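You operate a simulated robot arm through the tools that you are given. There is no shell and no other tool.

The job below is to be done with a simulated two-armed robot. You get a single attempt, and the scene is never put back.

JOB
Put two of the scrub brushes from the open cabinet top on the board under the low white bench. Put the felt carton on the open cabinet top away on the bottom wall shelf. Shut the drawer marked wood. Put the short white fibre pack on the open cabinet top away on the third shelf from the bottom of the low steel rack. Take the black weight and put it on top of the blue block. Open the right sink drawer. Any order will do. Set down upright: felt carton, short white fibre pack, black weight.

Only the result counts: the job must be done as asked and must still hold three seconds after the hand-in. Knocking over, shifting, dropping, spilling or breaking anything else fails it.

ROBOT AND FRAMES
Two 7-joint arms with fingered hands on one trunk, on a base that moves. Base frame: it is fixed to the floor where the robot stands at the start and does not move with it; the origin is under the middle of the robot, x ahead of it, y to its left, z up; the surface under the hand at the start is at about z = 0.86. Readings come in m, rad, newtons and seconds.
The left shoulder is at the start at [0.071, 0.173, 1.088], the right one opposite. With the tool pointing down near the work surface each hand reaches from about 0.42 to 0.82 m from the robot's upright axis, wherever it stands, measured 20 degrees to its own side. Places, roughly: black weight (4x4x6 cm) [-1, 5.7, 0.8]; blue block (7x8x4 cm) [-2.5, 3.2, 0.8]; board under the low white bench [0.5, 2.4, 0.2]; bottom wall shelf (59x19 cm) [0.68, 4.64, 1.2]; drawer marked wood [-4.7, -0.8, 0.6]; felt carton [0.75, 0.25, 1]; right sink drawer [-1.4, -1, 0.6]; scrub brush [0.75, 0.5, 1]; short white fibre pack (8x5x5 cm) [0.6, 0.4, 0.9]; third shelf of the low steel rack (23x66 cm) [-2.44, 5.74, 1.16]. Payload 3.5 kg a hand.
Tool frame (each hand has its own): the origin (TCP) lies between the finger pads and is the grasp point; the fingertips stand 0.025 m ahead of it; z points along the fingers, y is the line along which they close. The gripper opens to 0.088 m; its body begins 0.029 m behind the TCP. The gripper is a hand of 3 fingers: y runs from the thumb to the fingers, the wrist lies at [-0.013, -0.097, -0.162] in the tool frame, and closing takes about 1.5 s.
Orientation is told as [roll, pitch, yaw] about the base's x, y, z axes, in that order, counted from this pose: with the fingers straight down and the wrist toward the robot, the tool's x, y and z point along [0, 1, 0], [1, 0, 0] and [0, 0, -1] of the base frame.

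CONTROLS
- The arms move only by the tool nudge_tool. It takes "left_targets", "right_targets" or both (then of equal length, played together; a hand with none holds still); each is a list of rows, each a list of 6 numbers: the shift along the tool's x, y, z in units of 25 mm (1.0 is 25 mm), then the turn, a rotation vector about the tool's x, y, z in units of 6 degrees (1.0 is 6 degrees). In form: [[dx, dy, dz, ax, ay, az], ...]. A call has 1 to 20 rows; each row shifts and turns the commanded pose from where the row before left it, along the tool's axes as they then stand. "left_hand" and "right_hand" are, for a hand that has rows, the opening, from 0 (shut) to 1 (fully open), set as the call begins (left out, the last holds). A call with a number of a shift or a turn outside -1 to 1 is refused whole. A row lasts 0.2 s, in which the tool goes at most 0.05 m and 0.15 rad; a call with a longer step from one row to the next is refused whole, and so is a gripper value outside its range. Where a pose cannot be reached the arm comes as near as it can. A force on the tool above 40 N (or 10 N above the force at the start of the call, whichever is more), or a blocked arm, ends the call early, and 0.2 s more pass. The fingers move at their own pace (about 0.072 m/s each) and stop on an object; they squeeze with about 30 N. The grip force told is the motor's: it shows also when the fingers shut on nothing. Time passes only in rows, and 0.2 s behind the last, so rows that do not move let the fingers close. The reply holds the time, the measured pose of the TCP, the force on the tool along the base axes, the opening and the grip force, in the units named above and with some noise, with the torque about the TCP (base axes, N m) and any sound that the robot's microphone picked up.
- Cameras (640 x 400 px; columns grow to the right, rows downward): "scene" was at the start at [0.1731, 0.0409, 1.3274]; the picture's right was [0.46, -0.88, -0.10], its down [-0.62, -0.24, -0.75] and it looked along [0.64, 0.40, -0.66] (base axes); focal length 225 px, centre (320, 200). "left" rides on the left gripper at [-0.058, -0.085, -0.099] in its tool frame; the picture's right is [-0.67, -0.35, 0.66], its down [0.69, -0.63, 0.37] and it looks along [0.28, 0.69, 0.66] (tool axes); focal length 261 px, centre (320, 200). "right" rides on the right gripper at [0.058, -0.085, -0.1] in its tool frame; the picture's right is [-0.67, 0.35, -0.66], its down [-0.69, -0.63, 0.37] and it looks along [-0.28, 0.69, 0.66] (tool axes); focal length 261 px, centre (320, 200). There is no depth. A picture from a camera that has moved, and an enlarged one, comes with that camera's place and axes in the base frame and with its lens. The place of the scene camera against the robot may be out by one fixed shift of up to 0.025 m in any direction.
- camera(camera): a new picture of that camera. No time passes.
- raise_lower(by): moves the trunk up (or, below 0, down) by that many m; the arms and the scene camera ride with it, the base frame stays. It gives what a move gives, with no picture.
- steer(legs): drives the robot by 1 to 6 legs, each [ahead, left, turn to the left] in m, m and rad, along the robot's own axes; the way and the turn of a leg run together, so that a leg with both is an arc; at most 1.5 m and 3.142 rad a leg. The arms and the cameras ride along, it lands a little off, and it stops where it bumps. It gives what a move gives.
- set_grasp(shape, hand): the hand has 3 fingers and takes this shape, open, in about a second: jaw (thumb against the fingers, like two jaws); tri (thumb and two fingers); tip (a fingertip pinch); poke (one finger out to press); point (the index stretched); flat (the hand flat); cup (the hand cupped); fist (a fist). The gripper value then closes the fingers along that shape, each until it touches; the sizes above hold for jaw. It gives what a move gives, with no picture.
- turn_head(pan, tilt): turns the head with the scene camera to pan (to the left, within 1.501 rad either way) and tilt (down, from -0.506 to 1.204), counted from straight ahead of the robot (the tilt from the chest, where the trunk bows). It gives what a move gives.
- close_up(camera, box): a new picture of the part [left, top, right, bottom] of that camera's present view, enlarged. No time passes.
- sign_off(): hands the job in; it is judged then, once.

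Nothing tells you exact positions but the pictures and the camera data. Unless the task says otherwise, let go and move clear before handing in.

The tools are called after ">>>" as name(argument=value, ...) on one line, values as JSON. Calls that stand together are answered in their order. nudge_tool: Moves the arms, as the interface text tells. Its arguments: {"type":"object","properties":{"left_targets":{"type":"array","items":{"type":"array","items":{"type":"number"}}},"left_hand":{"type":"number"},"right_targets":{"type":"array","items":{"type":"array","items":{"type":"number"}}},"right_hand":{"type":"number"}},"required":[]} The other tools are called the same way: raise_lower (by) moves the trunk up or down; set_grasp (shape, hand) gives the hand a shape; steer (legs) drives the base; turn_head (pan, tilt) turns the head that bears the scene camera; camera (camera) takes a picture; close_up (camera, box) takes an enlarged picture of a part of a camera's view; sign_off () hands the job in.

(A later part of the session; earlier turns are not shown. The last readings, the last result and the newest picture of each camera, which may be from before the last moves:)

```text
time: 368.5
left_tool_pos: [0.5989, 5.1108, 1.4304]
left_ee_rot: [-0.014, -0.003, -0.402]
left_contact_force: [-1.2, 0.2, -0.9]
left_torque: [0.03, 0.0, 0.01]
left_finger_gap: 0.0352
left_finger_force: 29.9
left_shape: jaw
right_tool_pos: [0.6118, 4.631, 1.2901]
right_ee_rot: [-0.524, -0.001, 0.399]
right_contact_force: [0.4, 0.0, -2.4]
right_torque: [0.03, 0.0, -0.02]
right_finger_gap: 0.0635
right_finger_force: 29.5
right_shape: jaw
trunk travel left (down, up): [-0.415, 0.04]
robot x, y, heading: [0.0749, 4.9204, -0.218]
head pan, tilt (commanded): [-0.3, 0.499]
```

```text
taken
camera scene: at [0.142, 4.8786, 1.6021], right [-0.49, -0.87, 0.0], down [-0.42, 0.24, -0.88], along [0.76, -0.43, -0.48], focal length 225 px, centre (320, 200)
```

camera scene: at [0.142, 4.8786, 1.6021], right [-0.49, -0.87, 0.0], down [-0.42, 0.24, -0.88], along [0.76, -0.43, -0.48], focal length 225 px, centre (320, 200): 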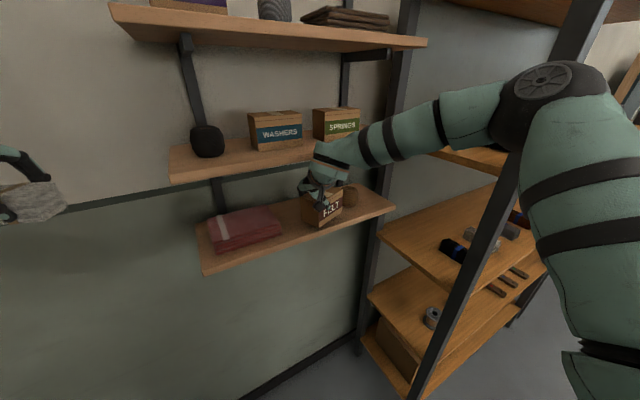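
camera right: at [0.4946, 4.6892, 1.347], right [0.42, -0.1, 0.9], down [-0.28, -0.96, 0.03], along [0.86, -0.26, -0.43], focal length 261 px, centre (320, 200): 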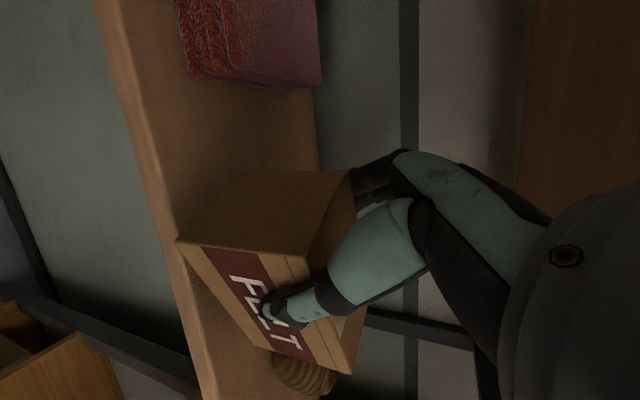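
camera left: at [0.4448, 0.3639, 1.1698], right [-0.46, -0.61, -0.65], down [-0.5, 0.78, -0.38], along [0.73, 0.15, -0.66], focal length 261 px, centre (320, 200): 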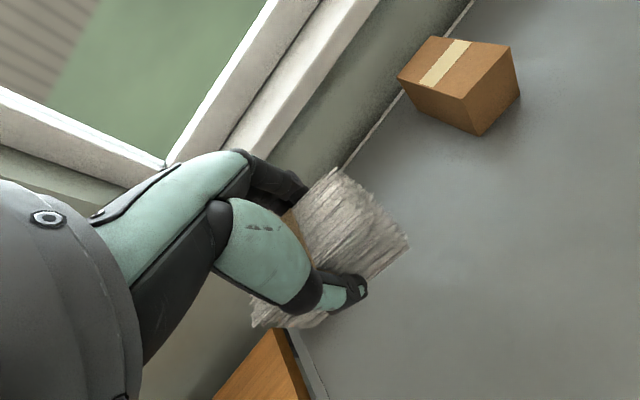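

The carton is over the shelf with 6 cm to the ball and good clearance to the red box. I'll lower 1 cm for headroom and go in the last 3 cm.

>>> nudge_tool(right_targets=[[0.1, 0, 0.17, 0, 0, 0], [0.1, 0, 0.17, 0, 0, 0], [0, 0, 0, 0, 0, 0]])

>>> steer(legs=[[0.028, 0.006, 0.0]])

>>> nudge_tool(right_targets=[[0, 0, 0, 0, 0, 0], [0, 0, 0, 0, 0, 0], [0, 0, 0, 0, 0, 0], [0, 0, 0, 0, 0, 0], [0, 0, 0, 0, 0, 0], [0, 0, 0, 0, 0, 0]])

>>> camera(camera="right")

>>> camera(camera="scene")

```text
time: 369.3
left_tool_pos: [0.5975, 5.1102, 1.4305]
left_ee_rot: [-0.012, 0.001, -0.401]
left_contact_force: [-0.4, -0.2, -0.9]
left_torque: [0.02, 0.04, -0.02]
left_finger_gap: 0.0351
left_finger_force: 30.3
left_shape: jaw
right_tool_pos: [0.6136, 4.6305, 1.2809]
right_ee_rot: [-0.525, 0.001, 0.399]
right_contact_force: [0.8, 0.0, -1.0]
right_torque: [0.0, -0.01, -0.01]
right_finger_gap: 0.0631
right_finger_force: 30.0
right_shape: jaw
trunk travel left (down, up): [-0.415, 0.04]
robot x, y, heading: [0.0752, 4.9261, -0.216]
head pan, tilt (commanded): [-0.3, 0.499]
```

```text
time: 370.1
left_tool_pos: [0.6205, 5.11, 1.4348]
left_ee_rot: [-0.013, -0.008, -0.401]
left_contact_force: [-0.3, 0.2, -0.8]
left_torque: [0.03, -0.04, -0.01]
left_finger_gap: 0.0354
left_finger_force: 30.4
left_shape: jaw
right_tool_pos: [0.6354, 4.6296, 1.2848]
right_ee_rot: [-0.524, -0.005, 0.399]
right_contact_force: [-1.0, -0.3, -1.2]
right_torque: [0.03, 0.03, -0.03]
right_finger_gap: 0.0632
right_finger_force: 30.0
right_shape: jaw
trunk travel left (down, up): [-0.415, 0.04]
robot x, y, heading: [0.1014, 4.9265, -0.216]
head pan, tilt (commanded): [-0.3, 0.499]
```

```text
time: 371.5
left_tool_pos: [0.627, 5.1098, 1.4322]
left_ee_rot: [-0.014, -0.004, -0.402]
left_contact_force: [0.7, -0.4, -0.5]
left_torque: [-0.01, 0.02, -0.03]
left_finger_gap: 0.0353
left_finger_force: 29.8
left_shape: jaw
right_tool_pos: [0.6393, 4.6305, 1.2813]
right_ee_rot: [-0.524, -0.001, 0.399]
right_contact_force: [-0.7, -0.6, -0.9]
right_torque: [0.04, 0.02, 0.02]
right_finger_gap: 0.0631
right_finger_force: 30.6
right_shape: jaw
trunk travel left (down, up): [-0.415, 0.04]
robot x, y, heading: [0.1013, 4.9213, -0.219]
head pan, tilt (commanded): [-0.3, 0.499]
```

```text
taken
camera right: at [0.5234, 4.6896, 1.3375], right [0.42, -0.1, 0.9], down [-0.28, -0.96, 0.03], along [0.86, -0.26, -0.43], focal length 261 px, centre (320, 200)
```

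right: 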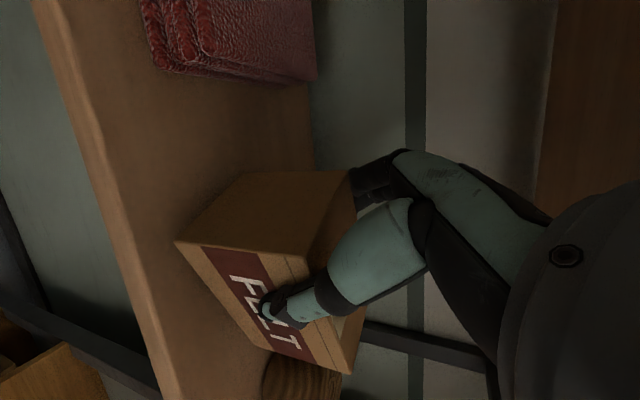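

```text
taken
camera scene: at [0.1697, 4.8785, 1.6023], right [-0.49, -0.87, 0.0], down [-0.42, 0.24, -0.88], along [0.76, -0.43, -0.48], focal length 225 px, centre (320, 200)
```

scene: 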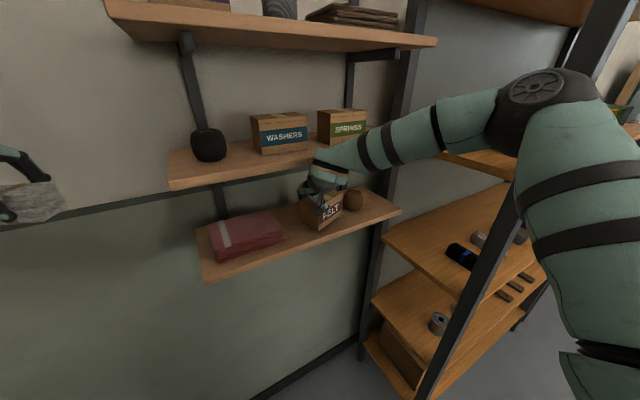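

The carton is fully over the shelf with about 2.6 cm to the ball. I'll lower it in small steps until it touches.

>>> nudge_tool(right_targets=[[0.06, 0, 0.104, 0, 0, 0], [0, 0, 0, 0, 0, 0], [0, 0, 0, 0, 0, 0]])

>>> nudge_tool(right_targets=[[0.06, 0, 0.104, 0, 0, 0], [0, 0, 0, 0, 0, 0], [0, 0, 0, 0, 0, 0]])

```text
time: 372.3
left_tool_pos: [0.6263, 5.1096, 1.4317]
left_ee_rot: [-0.013, -0.003, -0.401]
left_contact_force: [0.3, 0.3, -0.7]
left_torque: [0.0, 0.01, -0.01]
left_finger_gap: 0.0353
left_finger_force: 29.6
left_shape: jaw
right_tool_pos: [0.641, 4.6305, 1.2774]
right_ee_rot: [-0.523, 0.0, 0.4]
right_contact_force: [0.5, -0.2, -1.8]
right_torque: [0.05, 0.05, 0.02]
right_finger_gap: 0.0637
right_finger_force: 29.8
right_shape: jaw
trunk travel left (down, up): [-0.415, 0.04]
robot x, y, heading: [0.1032, 4.9254, -0.216]
head pan, tilt (commanded): [-0.3, 0.499]
```

```text
time: 373.1
left_tool_pos: [0.627, 5.1094, 1.4316]
left_ee_rot: [-0.014, -0.001, -0.4]
left_contact_force: [0.0, 0.9, -0.6]
left_torque: [0.04, -0.01, 0.01]
left_finger_gap: 0.035
left_finger_force: 30.0
left_shape: jaw
right_tool_pos: [0.6422, 4.6309, 1.2749]
right_ee_rot: [-0.525, 0.0, 0.398]
right_contact_force: [-0.7, -0.1, -1.7]
right_torque: [0.0, -0.01, 0.02]
right_finger_gap: 0.0631
right_finger_force: 30.2
right_shape: jaw
trunk travel left (down, up): [-0.415, 0.04]
robot x, y, heading: [0.1035, 4.9231, -0.218]
head pan, tilt (commanded): [-0.3, 0.499]
```

>>> nudge_tool(right_targets=[[0.06, 0, 0.104, 0, 0, 0], [0, 0, 0, 0, 0, 0], [0, 0, 0, 0, 0, 0]])

```text
time: 373.9
left_tool_pos: [0.6266, 5.1085, 1.4311]
left_ee_rot: [-0.015, -0.003, -0.401]
left_contact_force: [0.5, 0.3, -0.9]
left_torque: [0.0, 0.02, 0.03]
left_finger_gap: 0.0351
left_finger_force: 30.2
left_shape: jaw
right_tool_pos: [0.6403, 4.6313, 1.2713]
right_ee_rot: [-0.523, -0.001, 0.398]
right_contact_force: [0.3, 0.0, -1.0]
right_torque: [0.03, -0.03, -0.01]
right_finger_gap: 0.0634
right_finger_force: 29.9
right_shape: jaw
trunk travel left (down, up): [-0.415, 0.04]
robot x, y, heading: [0.1012, 4.9226, -0.216]
head pan, tilt (commanded): [-0.3, 0.499]
```

>>> nudge_tool(right_targets=[[0.05, 0, 0.087, 0, 0, 0], [0, 0, 0, 0, 0, 0], [0, 0, 0, 0, 0, 0]])

```text
time: 374.7
left_tool_pos: [0.6261, 5.1087, 1.4325]
left_ee_rot: [-0.013, -0.002, -0.402]
left_contact_force: [-0.2, -0.5, -1.6]
left_torque: [0.04, -0.02, 0.0]
left_finger_gap: 0.0354
left_finger_force: 29.9
left_shape: jaw
right_tool_pos: [0.6416, 4.6304, 1.27]
right_ee_rot: [-0.522, -0.001, 0.397]
right_contact_force: [-0.3, -0.5, -0.8]
right_torque: [0.04, 0.02, 0.01]
right_finger_gap: 0.0633
right_finger_force: 29.8
right_shape: jaw
trunk travel left (down, up): [-0.415, 0.04]
robot x, y, heading: [0.101, 4.9219, -0.217]
head pan, tilt (commanded): [-0.3, 0.499]
```

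>>> nudge_tool(right_targets=[[0.05, 0, 0.087, 0, 0, 0], [0, 0, 0, 0, 0, 0], [0, 0, 0, 0, 0, 0]])

```text
time: 375.5
left_tool_pos: [0.6254, 5.1094, 1.4313]
left_ee_rot: [-0.015, -0.001, -0.402]
left_contact_force: [0.8, 0.8, -0.4]
left_torque: [-0.02, 0.02, 0.0]
left_finger_gap: 0.0352
left_finger_force: 30.2
left_shape: jaw
right_tool_pos: [0.64, 4.6298, 1.2673]
right_ee_rot: [-0.524, -0.004, 0.397]
right_contact_force: [0.2, 0.2, 1.4]
right_torque: [0.02, -0.09, 0.01]
right_finger_gap: 0.063
right_finger_force: 30.1
right_shape: jaw
trunk travel left (down, up): [-0.415, 0.04]
robot x, y, heading: [0.1026, 4.9187, -0.22]
head pan, tilt (commanded): [-0.3, 0.499]
```

Contact is felt. I'll open the right hand.

>>> nudge_tool(right_targets=[[0, 0, 0, 0, 0, 0], [0, 0, 0, 0, 0, 0], [0, 0, 0, 0, 0, 0], [0, 0, 0, 0, 0, 0], [0, 0, 0, 0, 0, 0], [0, 0, 0, 0, 0, 0]], right_hand=1)

>>> camera(camera="right")

>>> close_up(camera="scene", box=[200, 90, 420, 290])

```text
time: 376.9
left_tool_pos: [0.6268, 5.109, 1.432]
left_ee_rot: [-0.017, -0.004, -0.401]
left_contact_force: [0.3, -0.9, -1.0]
left_torque: [-0.01, 0.01, 0.01]
left_finger_gap: 0.0354
left_finger_force: 30.4
left_shape: jaw
right_tool_pos: [0.6414, 4.6309, 1.2669]
right_ee_rot: [-0.524, 0.001, 0.398]
right_contact_force: [-0.3, 0.3, 0.6]
right_torque: [0.04, -0.01, -0.01]
right_finger_gap: 0.0878
right_finger_force: 0.1
right_shape: jaw
trunk travel left (down, up): [-0.415, 0.04]
robot x, y, heading: [0.1014, 4.9198, -0.217]
head pan, tilt (commanded): [-0.3, 0.499]
```

```text
taken
camera right: at [0.5238, 4.6899, 1.3231], right [0.42, -0.1, 0.9], down [-0.28, -0.96, 0.03], along [0.86, -0.26, -0.43], focal length 261 px, centre (320, 200)
```

right: 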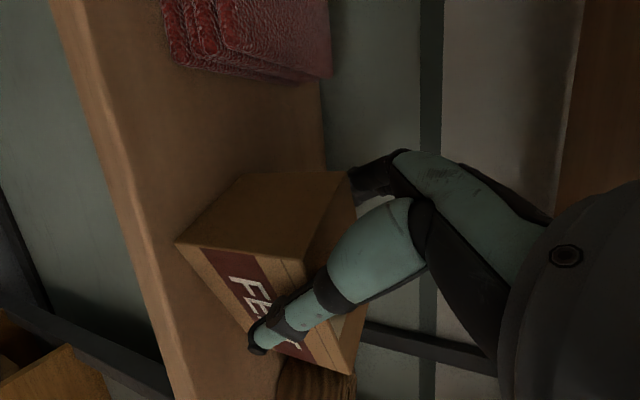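

```text
2.00 times, centred on (310, 190) of scene
camera zoom: at [0.1702, 4.8786, 1.6022], right [-0.49, -0.87, 0.0], down [-0.42, 0.24, -0.88], along [0.76, -0.43, -0.48], focal length 450 px, centre (340, 220)
```

zoom: 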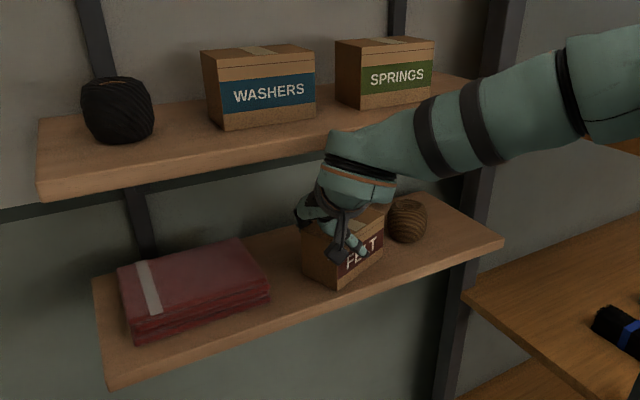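

The carton stands free on the shelf. I'll tilt the open hand further to gain headroom and then withdraw along the finger direction.

>>> nudge_tool(right_targets=[[0, 0, 0, 0, -0.6, 0], [0, 0, 0, 0, -0.6, 0], [0, 0, 0, 0, -0.6, 0], [0, 0, 0, 0, -0.6, 0], [0, 0, 0, 0, -0.6, 0], [0, 0, 0, 0, 0, 0]])

>>> camera(camera="right")

```text
time: 378.3
left_tool_pos: [0.6265, 5.1093, 1.4312]
left_ee_rot: [-0.013, -0.004, -0.402]
left_contact_force: [0.0, -0.1, -0.3]
left_torque: [0.01, -0.02, -0.01]
left_finger_gap: 0.0355
left_finger_force: 30.3
left_shape: jaw
right_tool_pos: [0.6413, 4.6305, 1.2675]
right_ee_rot: [-0.839, -0.002, 0.4]
right_contact_force: [4.0, 0.0, 11.6]
right_torque: [0.33, -0.11, -0.1]
right_finger_gap: 0.0878
right_finger_force: 0.1
right_shape: jaw
trunk travel left (down, up): [-0.415, 0.04]
robot x, y, heading: [0.103, 4.9224, -0.216]
head pan, tilt (commanded): [-0.3, 0.499]
```

```text
taken
camera right: at [0.5182, 4.7017, 1.2899], right [0.3, 0.17, 0.94], down [-0.3, -0.92, 0.27], along [0.91, -0.36, -0.23], focal length 261 px, centre (320, 200)
```

right: 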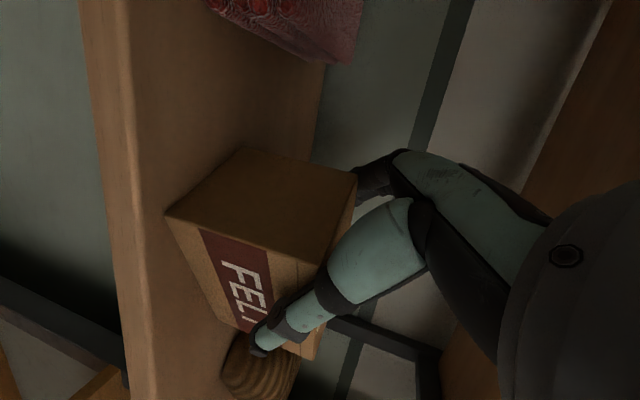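

The palm presses lightly on the carton's near edge; withdrawing along the fingers will relieve it. I'll pull back 7 cm gently.

>>> nudge_tool(right_targets=[[0, 0, -0.3, 0, 0, 0], [0, 0, -0.5, 0, 0, 0], [0, 0, -0.7, 0, 0, 0], [0, 0, -0.7, 0, 0, 0], [0, 0, -0.7, 0, 0, 0], [0, 0, 0, 0, 0, 0]])

>>> camera(camera="right")

>>> camera(camera="scene")

```text
time: 379.7
left_tool_pos: [0.6268, 5.1096, 1.4309]
left_ee_rot: [-0.015, -0.003, -0.402]
left_contact_force: [-0.2, 0.4, -1.5]
left_torque: [0.03, -0.01, -0.01]
left_finger_gap: 0.0351
left_finger_force: 30.5
left_shape: jaw
right_tool_pos: [0.6201, 4.6809, 1.3148]
right_ee_rot: [-0.838, 0.002, 0.399]
right_contact_force: [-0.1, -0.2, 0.2]
right_torque: [-0.02, 0.01, 0.01]
right_finger_gap: 0.0878
right_finger_force: 0.1
right_shape: jaw
trunk travel left (down, up): [-0.415, 0.04]
robot x, y, heading: [0.1031, 4.9205, -0.218]
head pan, tilt (commanded): [-0.3, 0.499]
```

```text
taken
camera right: at [0.4979, 4.7513, 1.3385], right [0.31, 0.17, 0.94], down [-0.3, -0.92, 0.26], along [0.9, -0.36, -0.23], focal length 261 px, centre (320, 200)
```

right: 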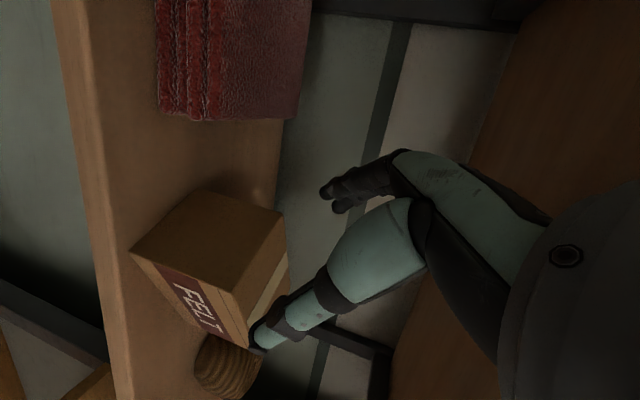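

```text
taken
camera scene: at [0.1703, 4.8785, 1.6022], right [-0.49, -0.87, 0.0], down [-0.42, 0.24, -0.88], along [0.76, -0.43, -0.48], focal length 225 px, centre (320, 200)
```

scene: 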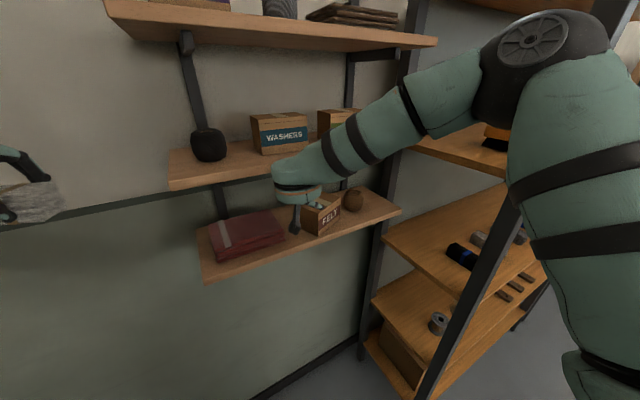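

The carton stands upright on the bottom wall shelf and the hand is clear. I'll back the robot out.

>>> steer(legs=[[-0.35, 0.0, 0.0]])

>>> turn_head(pan=-0.1, tilt=0.3)

>>> camera(camera="scene")

>>> close_up(camera="scene", box=[240, 140, 420, 260])

```text
time: 382.0
left_tool_pos: [0.2881, 5.1839, 1.4303]
left_ee_rot: [-0.015, 0.001, -0.402]
left_contact_force: [-0.2, -0.8, -0.4]
left_torque: [-0.05, 0.01, -0.04]
left_finger_gap: 0.0351
left_finger_force: 29.5
left_shape: jaw
right_tool_pos: [0.2801, 4.7542, 1.3146]
right_ee_rot: [-0.835, 0.0, 0.399]
right_contact_force: [0.4, 0.3, -0.9]
right_torque: [0.04, 0.02, 0.03]
right_finger_gap: 0.0878
right_finger_force: 0.0
right_shape: jaw
trunk travel left (down, up): [-0.415, 0.04]
robot x, y, heading: [-0.2383, 5.0003, -0.213]
head pan, tilt (commanded): [-0.3, 0.499]
```

```text
time: 382.7
left_tool_pos: [0.2849, 5.1847, 1.4306]
left_ee_rot: [-0.016, -0.002, -0.403]
left_contact_force: [0.7, 0.2, -1.2]
left_torque: [-0.03, -0.01, -0.02]
left_finger_gap: 0.0352
left_finger_force: 29.7
left_shape: jaw
right_tool_pos: [0.2775, 4.7557, 1.3152]
right_ee_rot: [-0.838, 0.001, 0.398]
right_contact_force: [-0.7, 0.0, 0.3]
right_torque: [0.03, 0.0, -0.02]
right_finger_gap: 0.088
right_finger_force: 0.1
right_shape: jaw
trunk travel left (down, up): [-0.415, 0.04]
robot x, y, heading: [-0.2436, 4.9968, -0.221]
head pan, tilt (commanded): [-0.099, 0.3]
```

```text
taken
camera scene: at [-0.1624, 4.9699, 1.6205], right [-0.31, -0.95, 0.0], down [-0.29, 0.09, -0.95], along [0.91, -0.3, -0.3], focal length 225 px, centre (320, 200)
```

scene: 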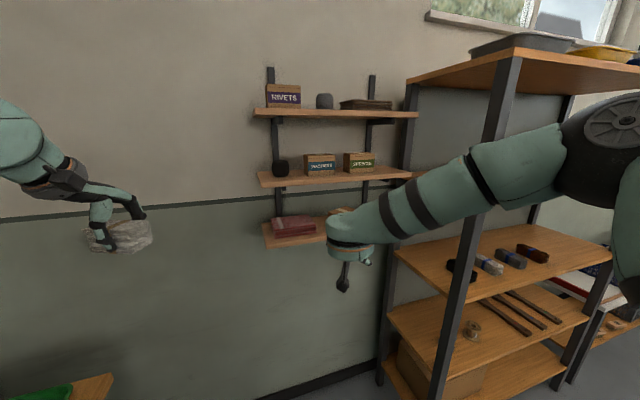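

```text
3.33 times, centred on (330, 200) of scene
camera zoom: at [-0.1624, 4.9699, 1.6205], right [-0.31, -0.95, 0.0], down [-0.29, 0.09, -0.95], along [0.91, -0.3, -0.3], focal length 750 px, centre (287, 200)
```

zoom: 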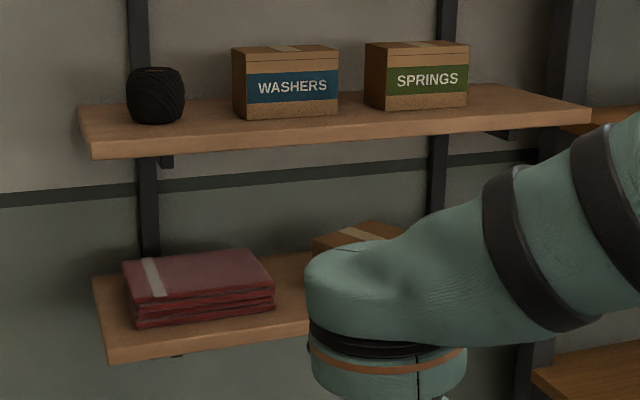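

The felt carton is done. Now I'll lower the trunk partway, return the right hand to a neutral pose, and turn toward the steel rack on the far wall.

>>> raise_lower(by=-0.13)

>>> nudge_tool(right_targets=[[0, 0, 0, 0, 1, 0], [0, 0, 0, 0, 1, 0], [0, 0, 0, 0, 1, 0], [0, 0, 0, 0, 1, 0], [0, 0, 0, 0, 1, 0], [0, 0, 0, 0, 1, 0], [0, 0, 0, 0, 1, 0], [0, 0, 0, 0, 1, 0], [0, 0, 0, 0, 0, 1], [0, 0, 0, 0, 0, 1], [0, 0, 0, 0, 0, 1], [0, 0, 0, 0, 0, 1], [0, 0, 0, 0, 0, 1], [0, 0, 0, 0, 0, 1], [0, 0, 0, 0, 0, 0]])

```text
time: 384.3
left_tool_pos: [0.2837, 5.184, 1.3018]
left_ee_rot: [-0.013, -0.003, -0.403]
left_contact_force: [0.0, 0.1, -1.0]
left_torque: [0.04, -0.01, 0.0]
left_finger_gap: 0.0353
left_finger_force: 29.9
left_shape: jaw
right_tool_pos: [0.2771, 4.7551, 1.1859]
right_ee_rot: [-0.84, -0.002, 0.399]
right_contact_force: [-0.5, -0.6, 0.7]
right_torque: [-0.01, -0.02, 0.01]
right_finger_gap: 0.0877
right_finger_force: 0.1
right_shape: jaw
trunk travel left (down, up): [-0.285, 0.17]
robot x, y, heading: [-0.2414, 4.9975, -0.217]
head pan, tilt (commanded): [-0.099, 0.3]
```

```text
time: 387.5
left_tool_pos: [0.2834, 5.184, 1.3029]
left_ee_rot: [-0.013, -0.002, -0.405]
left_contact_force: [0.1, 0.3, -0.8]
left_torque: [-0.01, 0.0, 0.01]
left_finger_gap: 0.0353
left_finger_force: 29.8
left_shape: jaw
right_tool_pos: [0.2769, 4.755, 1.1856]
right_ee_rot: [-0.126, -0.091, -0.226]
right_contact_force: [0.2, -0.1, 0.1]
right_torque: [0.0, 0.01, -0.02]
right_finger_gap: 0.0878
right_finger_force: 0.0
right_shape: jaw
right hand out of reach, approached as far as the arm can: row 7, 8
trunk travel left (down, up): [-0.285, 0.17]
robot x, y, heading: [-0.2414, 5.0003, -0.214]
head pan, tilt (commanded): [-0.099, 0.3]
```

>>> nudge_tool(right_targets=[[0, -0.8, 0, 0.2, 0.3, 0], [0, -0.8, 0, 0.2, 0.3, 0], [0, -0.8, 0, 0.2, 0.3, 0], [0, -0.8, 0, 0.2, 0.3, 0], [0, -0.8, 0, 0, 0, 0], [0, -0.8, 0, 0, 0, 0], [0, 0, 0, 0, 0, 0]])

>>> steer(legs=[[0.0, 0.0, 1.78]])

>>> turn_head(pan=0.6, tilt=0.2)

>>> camera(camera="scene")

```text
time: 389.1
left_tool_pos: [0.2852, 5.1845, 1.3016]
left_ee_rot: [-0.015, -0.002, -0.4]
left_contact_force: [-0.5, -0.1, -0.5]
left_torque: [0.01, -0.02, 0.05]
left_finger_gap: 0.0353
left_finger_force: 29.8
left_shape: jaw
right_tool_pos: [0.1605, 4.7838, 1.1808]
right_ee_rot: [-0.001, -0.008, -0.231]
right_contact_force: [-0.2, 0.4, 0.1]
right_torque: [0.02, -0.02, -0.01]
right_finger_gap: 0.0878
right_finger_force: 0.1
right_shape: jaw
trunk travel left (down, up): [-0.285, 0.17]
robot x, y, heading: [-0.2384, 5.0011, -0.208]
head pan, tilt (commanded): [-0.099, 0.3]
```

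```text
time: 393.9
left_tool_pos: [-0.541, 5.4673, 1.3013]
left_ee_rot: [-0.013, -0.001, 1.398]
left_contact_force: [-1.1, 0.0, 0.0]
left_torque: [0.01, -0.02, -0.02]
left_finger_gap: 0.0349
left_finger_force: 30.2
left_shape: jaw
right_tool_pos: [-0.1213, 5.4378, 1.1811]
right_ee_rot: [-0.002, -0.01, 1.572]
right_contact_force: [-0.1, -0.3, 0.5]
right_torque: [0.02, -0.03, 0.03]
right_finger_gap: 0.088
right_finger_force: 0.0
right_shape: jaw
trunk travel left (down, up): [-0.285, 0.17]
robot x, y, heading: [-0.2383, 4.9983, 1.582]
head pan, tilt (commanded): [-0.099, 0.3]
```

```text
time: 394.9
left_tool_pos: [-0.5411, 5.4667, 1.3027]
left_ee_rot: [-0.012, -0.001, 1.396]
left_contact_force: [0.7, -0.3, 0.1]
left_torque: [0.01, -0.03, 0.02]
left_finger_gap: 0.0351
left_finger_force: 30.0
left_shape: jaw
right_tool_pos: [-0.1229, 5.4379, 1.1816]
right_ee_rot: [-0.002, -0.01, 1.571]
right_contact_force: [-0.2, 0.6, -0.4]
right_torque: [0.01, 0.01, 0.0]
right_finger_gap: 0.0878
right_finger_force: 0.0
right_shape: jaw
trunk travel left (down, up): [-0.285, 0.17]
robot x, y, heading: [-0.2399, 5.0023, 1.582]
head pan, tilt (commanded): [0.6, 0.201]
```

```text
taken
camera scene: at [-0.2991, 5.1078, 1.4903], right [0.82, 0.57, -0.04], down [0.12, -0.24, -0.96], along [-0.56, 0.78, -0.26], focal length 225 px, centre (320, 200)
```

scene: 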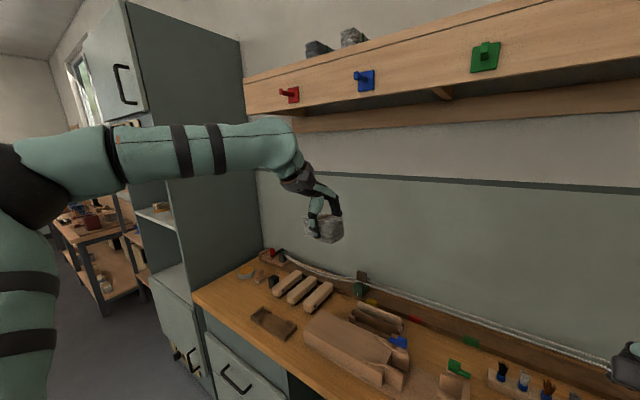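

I'm facing the far wall's workbench. I'll back away and strafe left toward the steel rack.

>>> steer(legs=[[-0.45, 0.0, 0.0], [0.0, 1.0, 0.0]])

>>> turn_head(pan=0.6, tilt=0.3)

>>> camera(camera="scene")

```text
time: 402.4
left_tool_pos: [-1.5213, 5.0256, 1.3028]
left_ee_rot: [-0.013, -0.003, 1.37]
left_contact_force: [-0.4, -0.7, -1.3]
left_torque: [0.03, -0.01, -0.05]
left_finger_gap: 0.0349
left_finger_force: 29.3
left_shape: jaw
right_tool_pos: [-1.1036, 4.9847, 1.1805]
right_ee_rot: [-0.002, -0.008, 1.543]
right_contact_force: [-0.4, -0.7, -0.8]
right_torque: [0.02, 0.02, 0.0]
right_finger_gap: 0.0878
right_finger_force: 0.1
right_shape: jaw
trunk travel left (down, up): [-0.285, 0.17]
robot x, y, heading: [-1.2378, 4.5472, 1.559]
head pan, tilt (commanded): [0.6, 0.201]
```

```text
time: 403.1
left_tool_pos: [-1.5228, 5.0247, 1.3028]
left_ee_rot: [-0.015, -0.001, 1.369]
left_contact_force: [-0.7, 0.0, -0.8]
left_torque: [0.03, 0.02, 0.02]
left_finger_gap: 0.0352
left_finger_force: 30.2
left_shape: jaw
right_tool_pos: [-1.1041, 4.9859, 1.1806]
right_ee_rot: [0.0, -0.01, 1.544]
right_contact_force: [-0.4, 0.7, -0.4]
right_torque: [-0.01, -0.03, -0.02]
right_finger_gap: 0.0875
right_finger_force: 0.1
right_shape: jaw
trunk travel left (down, up): [-0.285, 0.17]
robot x, y, heading: [-1.234, 4.5484, 1.559]
head pan, tilt (commanded): [0.6, 0.3]
```

```text
taken
camera scene: at [-1.2904, 4.659, 1.481], right [0.83, 0.55, -0.04], down [0.16, -0.32, -0.93], along [-0.53, 0.77, -0.36], focal length 225 px, centre (320, 200)
```

scene: 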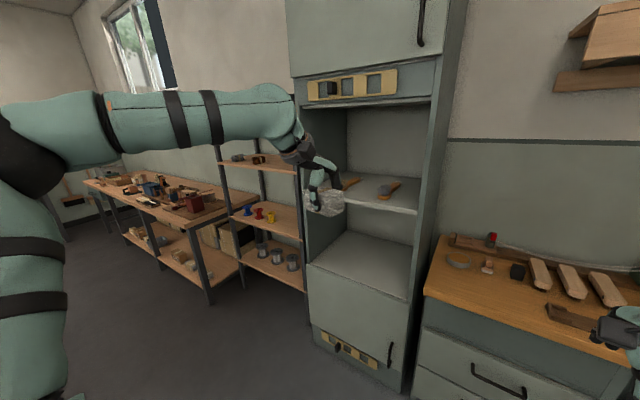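

The rack's third shelf is at about z 1.17 with a few small things on it. I'll strafe further left and look more closely.

>>> steer(legs=[[0.0, 0.9, 0.01]])

>>> turn_head(pan=0.1, tilt=0.2)

>>> camera(camera="scene")

>>> camera(camera="left")

```text
time: 407.9
left_tool_pos: [-2.4258, 5.0385, 1.3014]
left_ee_rot: [-0.016, -0.001, 1.369]
left_contact_force: [0.0, 0.3, -0.8]
left_torque: [0.0, -0.01, -0.02]
left_finger_gap: 0.0353
left_finger_force: 30.1
left_shape: jaw
right_tool_pos: [-2.0074, 4.9991, 1.1813]
right_ee_rot: [0.001, -0.009, 1.542]
right_contact_force: [0.1, 0.2, -0.2]
right_torque: [0.0, 0.01, 0.04]
right_finger_gap: 0.0879
right_finger_force: 0.0
right_shape: jaw
trunk travel left (down, up): [-0.285, 0.17]
robot x, y, heading: [-2.1424, 4.5643, 1.558]
head pan, tilt (commanded): [0.6, 0.3]
```

```text
time: 408.8
left_tool_pos: [-2.4283, 5.0392, 1.3018]
left_ee_rot: [-0.013, 0.0, 1.369]
left_contact_force: [-1.0, -0.6, -0.9]
left_torque: [0.01, 0.02, 0.01]
left_finger_gap: 0.0349
left_finger_force: 30.2
left_shape: jaw
right_tool_pos: [-2.0089, 4.9993, 1.1823]
right_ee_rot: [-0.002, -0.008, 1.543]
right_contact_force: [0.7, 0.5, -0.5]
right_torque: [-0.02, -0.02, 0.0]
right_finger_gap: 0.0879
right_finger_force: 0.0
right_shape: jaw
trunk travel left (down, up): [-0.285, 0.17]
robot x, y, heading: [-2.1426, 4.5657, 1.554]
head pan, tilt (commanded): [0.099, 0.201]
```

```text
taken
camera scene: at [-2.1517, 4.6882, 1.489], right [1.0, 0.08, -0.01], down [0.02, -0.27, -0.96], along [-0.08, 0.96, -0.27], focal length 225 px, centre (320, 200)
```

scene: 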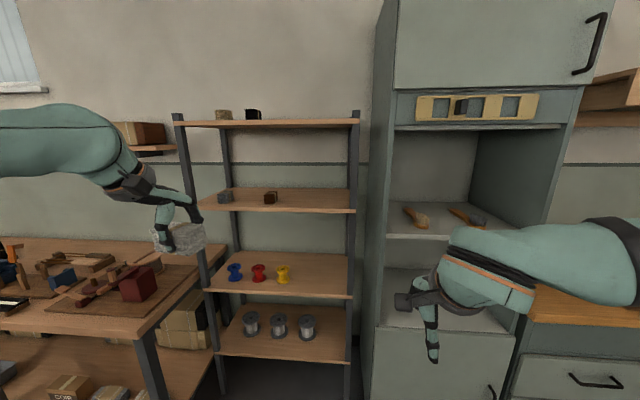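

```text
taken
camera left: at [-2.3872, 4.9451, 1.4008], right [0.6, -0.48, -0.65], down [-0.79, -0.48, -0.38], along [-0.13, 0.74, -0.66], focal length 261 px, centre (320, 200)
```

left: 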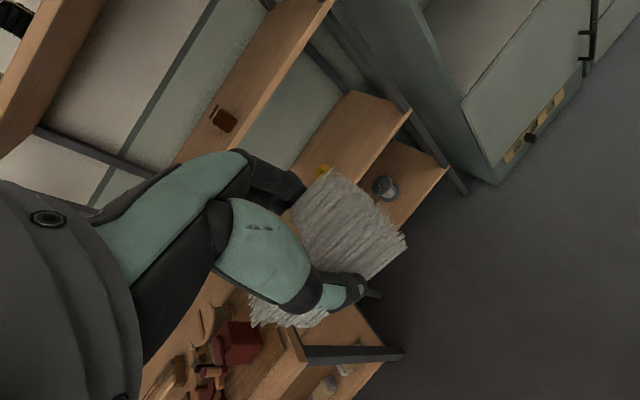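

The third shelf from the bottom is the one with a grey and a brown block on its left; its right part, x -2.38 to -2.12, is free. I'll extend and lower the left hand and tuck the right one before approaching.

>>> nudge_tool(left_targets=[[0.15, 0.785, 0.65, 0, 0, 0], [0.15, 0.785, 0.65, 0, 0, 0], [0.15, 0.785, 0.65, 0, 0, 0], [0.15, 0.785, 0.65, 0, 0, 0], [0, 0, 0, 0, 0, 0]], right_targets=[[-0.8, -0.5, 0, 0, 0, 0], [-0.8, -0.5, 0, 0, 0, 0], [-0.8, -0.5, 0, 0, 0, 0], [-0.8, -0.5, 0, 0, 0, 0], [0, 0, 0, 0, 0, 0]])

>>> steer(legs=[[0.0, -0.165, 0.0], [0.42, 0.0, 0.0]])

>>> camera(camera="scene")

>>> camera(camera="left")

```text
time: 410.0
left_tool_pos: [-2.4259, 5.1187, 1.2353]
left_ee_rot: [-0.012, -0.003, 1.37]
left_contact_force: [0.6, 0.4, -1.4]
left_torque: [-0.02, 0.02, 0.01]
left_finger_gap: 0.0348
left_finger_force: 30.4
left_shape: jaw
right_tool_pos: [-1.9293, 4.947, 1.1798]
right_ee_rot: [-0.003, -0.008, 1.544]
right_contact_force: [-0.5, 0.8, -0.2]
right_torque: [0.02, -0.02, 0.0]
right_finger_gap: 0.0882
right_finger_force: 0.0
right_shape: jaw
trunk travel left (down, up): [-0.285, 0.17]
robot x, y, heading: [-2.1374, 4.5652, 1.556]
head pan, tilt (commanded): [0.099, 0.201]
```

```text
time: 413.7
left_tool_pos: [-2.257, 5.539, 1.2372]
left_ee_rot: [-0.014, -0.002, 1.373]
left_contact_force: [0.4, 0.4, -0.7]
left_torque: [-0.02, -0.01, -0.01]
left_finger_gap: 0.0354
left_finger_force: 30.0
left_shape: jaw
right_tool_pos: [-1.7621, 5.3705, 1.1788]
right_ee_rot: [-0.002, -0.01, 1.547]
right_contact_force: [0.1, 0.0, -0.1]
right_torque: [0.04, 0.01, -0.02]
right_finger_gap: 0.0879
right_finger_force: 0.2
right_shape: jaw
trunk travel left (down, up): [-0.285, 0.17]
robot x, y, heading: [-1.9689, 4.9879, 1.56]
head pan, tilt (commanded): [0.099, 0.201]
```

```text
taken
camera scene: at [-1.9829, 5.1101, 1.4892], right [1.0, 0.09, -0.01], down [0.02, -0.27, -0.96], along [-0.09, 0.96, -0.27], focal length 225 px, centre (320, 200)
```

scene: 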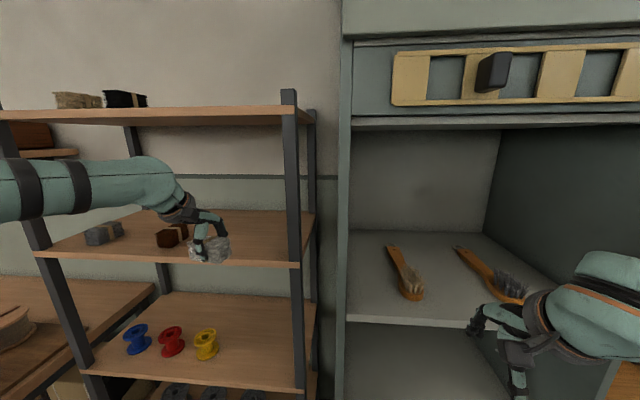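

```text
taken
camera left: at [-2.2187, 5.4467, 1.3364], right [0.6, -0.47, -0.65], down [-0.79, -0.48, -0.38], along [-0.13, 0.74, -0.66], focal length 261 px, centre (320, 200)
```

left: 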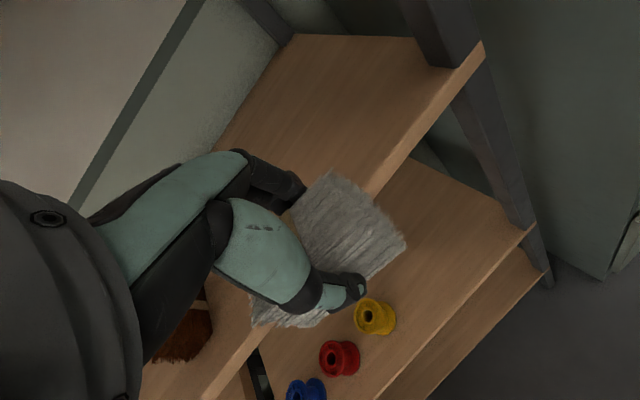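

>>> close_up(camera="left", box=[200, 0, 560, 225])

>>> close_up(camera="scene", box=[30, 80, 350, 280])

```text
1.78 times, centred on (380, 112) of left
camera zoom: at [-2.2187, 5.4467, 1.3364], right [0.6, -0.47, -0.65], down [-0.79, -0.48, -0.38], along [-0.13, 0.74, -0.66], focal length 463 px, centre (213, 356)
```

zoom: 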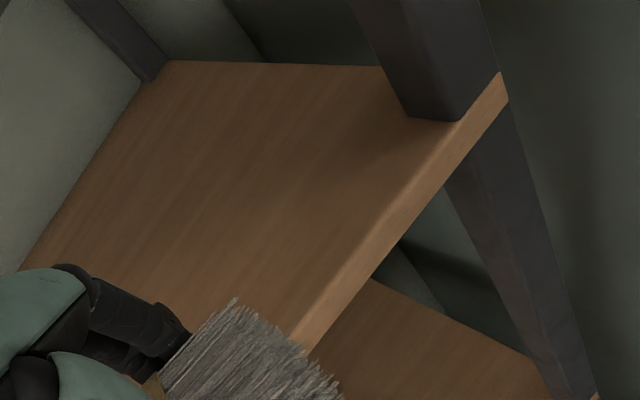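

```text
2.00 times, centred on (190, 180) of scene
camera zoom: at [-1.9829, 5.1101, 1.4892], right [1.0, 0.09, -0.01], down [0.02, -0.27, -0.96], along [-0.09, 0.96, -0.27], focal length 450 px, centre (580, 240)
```

zoom: 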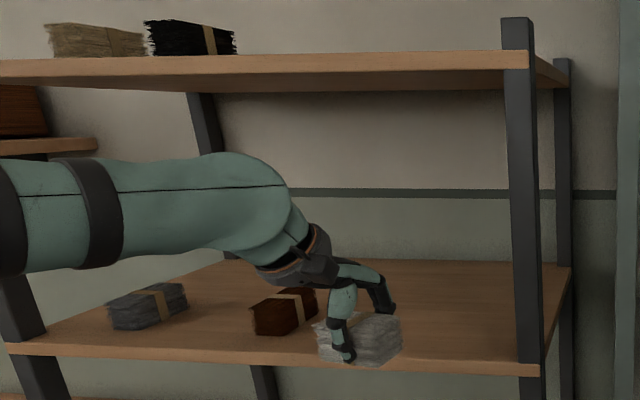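

My estimate of the shelf height may be low: from this view the third shelf seems to be at about z 1.23 with its front at y 5.54. I'll back off 10 cm, raise the pack, and re-measure.

>>> steer(legs=[[-0.1, 0.0, 0.0]])

>>> nudge_tool(left_targets=[[0, 0, -0.7, 0, 0, 0], [0, 0, -0.7, 0, 0, 0], [0, 0, -0.7, 0, 0, 0], [0, 0, -0.7, 0, 0, 0], [0, 0, 0, 0, 0, 0], [0, 0, 0, 0, 0, 0]])

>>> close_up(camera="left", box=[200, 0, 560, 225])

>>> close_up(camera="scene", box=[30, 80, 350, 280])

```text
time: 414.8
left_tool_pos: [-2.2586, 5.4451, 1.2353]
left_ee_rot: [-0.014, 0.0, 1.372]
left_contact_force: [0.3, -0.2, -0.9]
left_torque: [0.02, 0.01, 0.0]
left_finger_gap: 0.0355
left_finger_force: 30.1
left_shape: jaw
right_tool_pos: [-1.7628, 5.2748, 1.1776]
right_ee_rot: [-0.002, -0.007, 1.545]
right_contact_force: [-0.2, 0.3, -0.5]
right_torque: [-0.01, 0.01, 0.01]
right_finger_gap: 0.0879
right_finger_force: 0.1
right_shape: jaw
trunk travel left (down, up): [-0.285, 0.17]
robot x, y, heading: [-1.9694, 4.8863, 1.559]
head pan, tilt (commanded): [0.099, 0.201]
```

```text
time: 416.2
left_tool_pos: [-2.2598, 5.4437, 1.3052]
left_ee_rot: [-0.014, 0.0, 1.372]
left_contact_force: [0.1, 0.1, -0.8]
left_torque: [0.01, 0.0, 0.02]
left_finger_gap: 0.0351
left_finger_force: 30.1
left_shape: jaw
right_tool_pos: [-1.7612, 5.2726, 1.1797]
right_ee_rot: [-0.002, -0.012, 1.546]
right_contact_force: [-0.4, 0.1, -0.9]
right_torque: [-0.03, 0.03, 0.01]
right_finger_gap: 0.088
right_finger_force: 0.1
right_shape: jaw
trunk travel left (down, up): [-0.285, 0.17]
robot x, y, heading: [-1.9718, 4.8917, 1.554]
head pan, tilt (commanded): [0.099, 0.201]
```

```text
1.78 times, centred on (380, 112) of left
camera zoom: at [-2.2197, 5.3502, 1.4044], right [0.6, -0.47, -0.65], down [-0.79, -0.48, -0.38], along [-0.13, 0.74, -0.66], focal length 463 px, centre (213, 356)
```

zoom: 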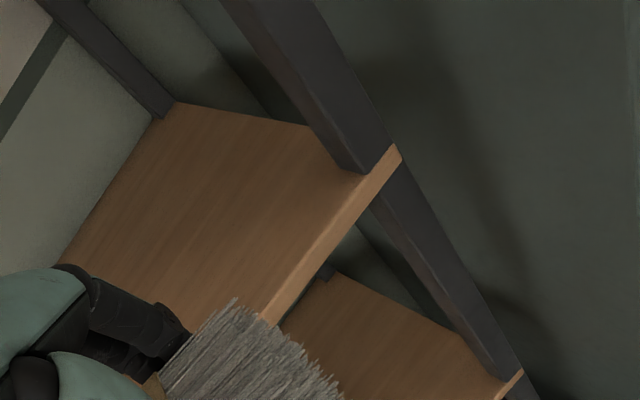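

```text
2.00 times, centred on (190, 180) of scene
camera zoom: at [-1.9839, 5.0127, 1.4891], right [1.0, 0.09, -0.01], down [0.02, -0.27, -0.96], along [-0.09, 0.96, -0.27], focal length 450 px, centre (580, 240)
```

zoom: 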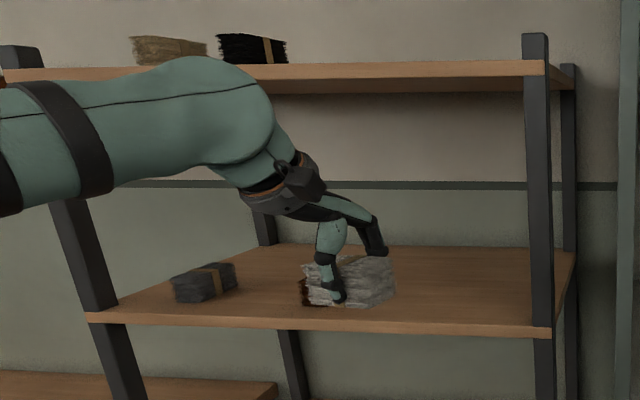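

Triangulating from both heights gives the shelf at about z 1.16 with its front edge near y 5.61, matching the job's figures. I'll go in with the pack safely higher, then lower by feel.

>>> nudge_tool(left_targets=[[0, 0, 0.5, 0, 0, 0], [0, 0, 0.5, 0, 0, 0], [0, 0, 0, 0, 0, 0]])

>>> steer(legs=[[0.16, 0.0, 0.0]])

>>> camera(camera="left")

>>> camera(camera="scene")

```text
time: 417.0
left_tool_pos: [-2.259, 5.4435, 1.2811]
left_ee_rot: [-0.012, -0.003, 1.372]
left_contact_force: [-0.2, 0.4, -1.4]
left_torque: [0.01, -0.01, 0.01]
left_finger_gap: 0.0348
left_finger_force: 30.3
left_shape: jaw
right_tool_pos: [-1.7629, 5.2729, 1.1786]
right_ee_rot: [-0.002, -0.009, 1.546]
right_contact_force: [-0.1, 0.7, 0.4]
right_torque: [0.02, 0.01, -0.01]
right_finger_gap: 0.0879
right_finger_force: 0.0
right_shape: jaw
trunk travel left (down, up): [-0.285, 0.17]
robot x, y, heading: [-1.9715, 4.886, 1.557]
head pan, tilt (commanded): [0.099, 0.201]
```

```text
time: 418.4
left_tool_pos: [-2.2573, 5.6006, 1.2818]
left_ee_rot: [-0.014, -0.005, 1.372]
left_contact_force: [0.4, 0.8, -1.1]
left_torque: [0.01, 0.0, -0.01]
left_finger_gap: 0.0348
left_finger_force: 30.0
left_shape: jaw
right_tool_pos: [-1.7599, 5.4295, 1.1811]
right_ee_rot: [-0.002, -0.013, 1.545]
right_contact_force: [0.4, 0.1, -0.4]
right_torque: [0.03, 0.0, 0.02]
right_finger_gap: 0.0878
right_finger_force: 0.0
right_shape: jaw
trunk travel left (down, up): [-0.285, 0.17]
robot x, y, heading: [-1.9693, 5.0472, 1.551]
head pan, tilt (commanded): [0.099, 0.201]
```

```text
taken
camera left: at [-2.2176, 5.5066, 1.3813], right [0.6, -0.47, -0.65], down [-0.79, -0.48, -0.38], along [-0.13, 0.74, -0.66], focal length 261 px, centre (320, 200)
```

left: 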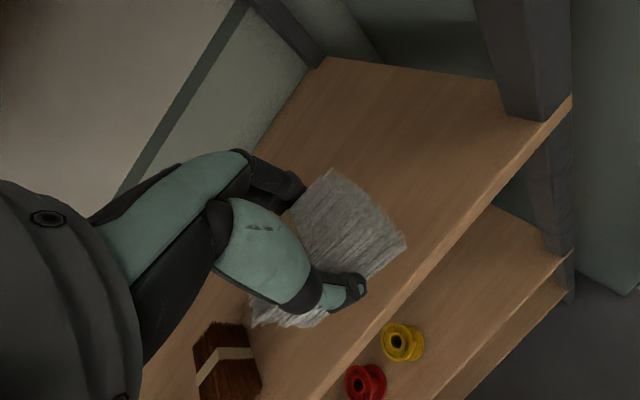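

```text
taken
camera scene: at [-1.9817, 5.1698, 1.4895], right [1.0, 0.09, -0.01], down [0.02, -0.27, -0.96], along [-0.08, 0.96, -0.27], focal length 225 px, centre (320, 200)
```

scene: 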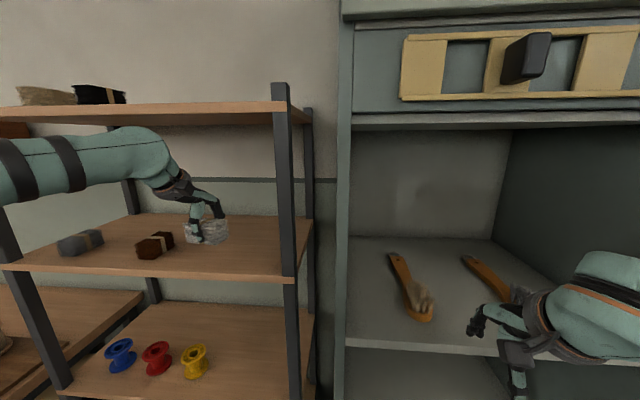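

The pack is over the shelf's front; the brown pack is 15 cm to its left. I'll go in another 9 cm.

>>> steer(legs=[[0.09, 0.0, 0.0]])

>>> nudge_tool(left_targets=[[0, 0, 0.5, 0, 0, 0], [0, 0, 0.5, 0, 0, 0], [0, 0, 0.5, 0, 0, 0], [0, 0, 0.5, 0, 0, 0], [0, 0, 0.5, 0, 0, 0], [0, 0, 0, 0, 0, 0]])

>>> camera(camera="left")

>>> camera(camera="scene")

```text
time: 419.5
left_tool_pos: [-2.2562, 5.6895, 1.2834]
left_ee_rot: [-0.014, -0.004, 1.373]
left_contact_force: [0.1, 0.3, -0.2]
left_torque: [0.0, -0.02, 0.01]
left_finger_gap: 0.0351
left_finger_force: 30.5
left_shape: jaw
right_tool_pos: [-1.759, 5.5179, 1.1804]
right_ee_rot: [-0.002, -0.012, 1.546]
right_contact_force: [0.6, -0.5, 0.1]
right_torque: [0.03, 0.03, 0.0]
right_finger_gap: 0.0878
right_finger_force: 0.0
right_shape: jaw
trunk travel left (down, up): [-0.285, 0.17]
robot x, y, heading: [-1.9674, 5.1366, 1.561]
head pan, tilt (commanded): [0.099, 0.201]
```

```text
time: 420.9
left_tool_pos: [-2.2563, 5.6932, 1.219]
left_ee_rot: [-0.014, -0.003, 1.374]
left_contact_force: [-0.6, 0.0, 0.3]
left_torque: [0.0, -0.02, 0.0]
left_finger_gap: 0.0347
left_finger_force: 30.1
left_shape: jaw
right_tool_pos: [-1.76, 5.5223, 1.1787]
right_ee_rot: [-0.003, -0.007, 1.545]
right_contact_force: [-0.2, -0.6, -0.4]
right_torque: [0.03, -0.01, 0.03]
right_finger_gap: 0.0879
right_finger_force: 0.1
right_shape: jaw
trunk travel left (down, up): [-0.285, 0.17]
robot x, y, heading: [-1.9708, 5.1391, 1.557]
head pan, tilt (commanded): [0.099, 0.201]
```

```text
taken
camera left: at [-2.2162, 5.5989, 1.3177], right [0.6, -0.47, -0.65], down [-0.79, -0.48, -0.38], along [-0.13, 0.74, -0.66], focal length 261 px, centre (320, 200)
```

left: 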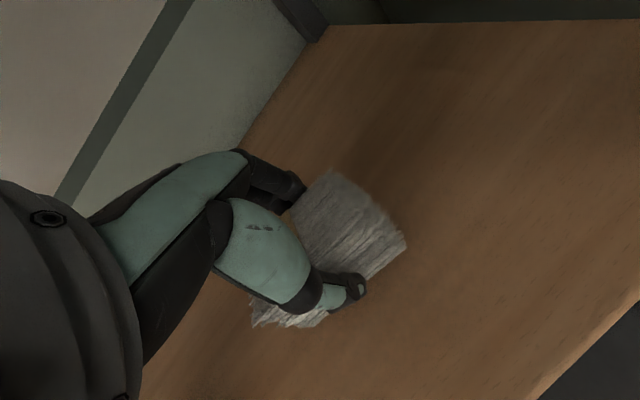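

```text
taken
camera scene: at [-1.9807, 5.2634, 1.489], right [1.0, 0.09, -0.01], down [0.02, -0.27, -0.96], along [-0.09, 0.96, -0.28], focal length 225 px, centre (320, 200)
```

scene: 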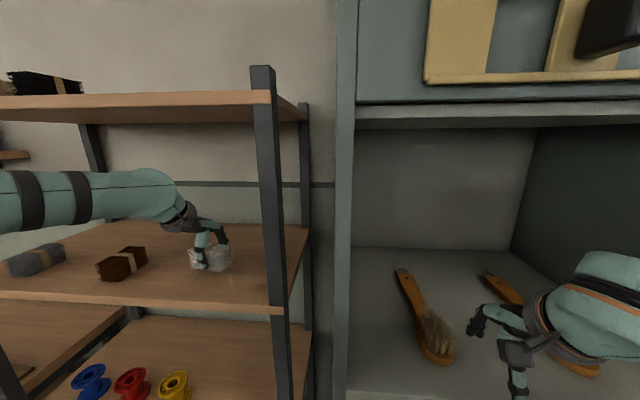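

>>> nudge_tool(left_targets=[[0, 0, 0.2, 0, 0, 0], [0, 0, 0.2, 0, 0, 0], [0, 0, 0, 0, 0, 0]])

>>> nudge_tool(left_targets=[[0, 0, 0.12, 0, 0, 0], [0, 0, 0, 0, 0, 0]])

```text
time: 421.7
left_tool_pos: [-2.2543, 5.6915, 1.2083]
left_ee_rot: [-0.014, -0.004, 1.374]
left_contact_force: [-0.1, -0.2, -1.2]
left_torque: [-0.02, 0.0, 0.0]
left_finger_gap: 0.0351
left_finger_force: 30.2
left_shape: jaw
right_tool_pos: [-1.7585, 5.5228, 1.178]
right_ee_rot: [-0.001, -0.011, 1.548]
right_contact_force: [1.0, -0.4, -0.5]
right_torque: [-0.02, 0.03, 0.0]
right_finger_gap: 0.0877
right_finger_force: 0.0
right_shape: jaw
trunk travel left (down, up): [-0.285, 0.17]
robot x, y, heading: [-1.9631, 5.1385, 1.555]
head pan, tilt (commanded): [0.099, 0.201]
```

```text
time: 422.3
left_tool_pos: [-2.2556, 5.6925, 1.2058]
left_ee_rot: [-0.014, -0.003, 1.373]
left_contact_force: [-0.2, -0.5, -0.4]
left_torque: [0.01, -0.01, 0.0]
left_finger_gap: 0.0349
left_finger_force: 30.0
left_shape: jaw
right_tool_pos: [-1.7585, 5.5233, 1.179]
right_ee_rot: [-0.002, -0.011, 1.546]
right_contact_force: [-0.4, -0.2, 0.0]
right_torque: [0.0, 0.0, -0.02]
right_finger_gap: 0.088
right_finger_force: 0.0
right_shape: jaw
trunk travel left (down, up): [-0.285, 0.17]
robot x, y, heading: [-1.9687, 5.136, 1.558]
head pan, tilt (commanded): [0.099, 0.201]
```

>>> nudge_tool(left_targets=[[0, 0, 0.12, 0, 0, 0], [0, 0, 0, 0, 0, 0]])

```text
time: 422.9
left_tool_pos: [-2.254, 5.6938, 1.2029]
left_ee_rot: [-0.013, -0.003, 1.373]
left_contact_force: [-0.1, -0.2, 0.1]
left_torque: [0.03, 0.03, 0.02]
left_finger_gap: 0.0351
left_finger_force: 30.2
left_shape: jaw
right_tool_pos: [-1.7595, 5.522, 1.1804]
right_ee_rot: [-0.003, -0.011, 1.546]
right_contact_force: [0.2, -0.5, 0.1]
right_torque: [-0.01, 0.0, -0.02]
right_finger_gap: 0.0879
right_finger_force: 0.1
right_shape: jaw
trunk travel left (down, up): [-0.285, 0.17]
robot x, y, heading: [-1.9716, 5.1392, 1.561]
head pan, tilt (commanded): [0.099, 0.201]
```

>>> nudge_tool(left_targets=[[0, 0, 0.12, 0, 0, 0], [0, 0, 0, 0, 0, 0]])

```text
time: 423.5
left_tool_pos: [-2.2539, 5.6922, 1.2014]
left_ee_rot: [-0.015, -0.004, 1.374]
left_contact_force: [-1.8, 4.4, 12.0]
left_torque: [0.17, 0.04, 0.03]
left_finger_gap: 0.0354
left_finger_force: 29.7
left_shape: jaw
right_tool_pos: [-1.7591, 5.5214, 1.1795]
right_ee_rot: [-0.001, -0.009, 1.546]
right_contact_force: [-0.9, 0.5, -0.6]
right_torque: [0.01, 0.01, 0.0]
right_finger_gap: 0.0882
right_finger_force: 0.0
right_shape: jaw
trunk travel left (down, up): [-0.285, 0.17]
robot x, y, heading: [-1.9676, 5.1347, 1.559]
head pan, tilt (commanded): [0.099, 0.201]
```

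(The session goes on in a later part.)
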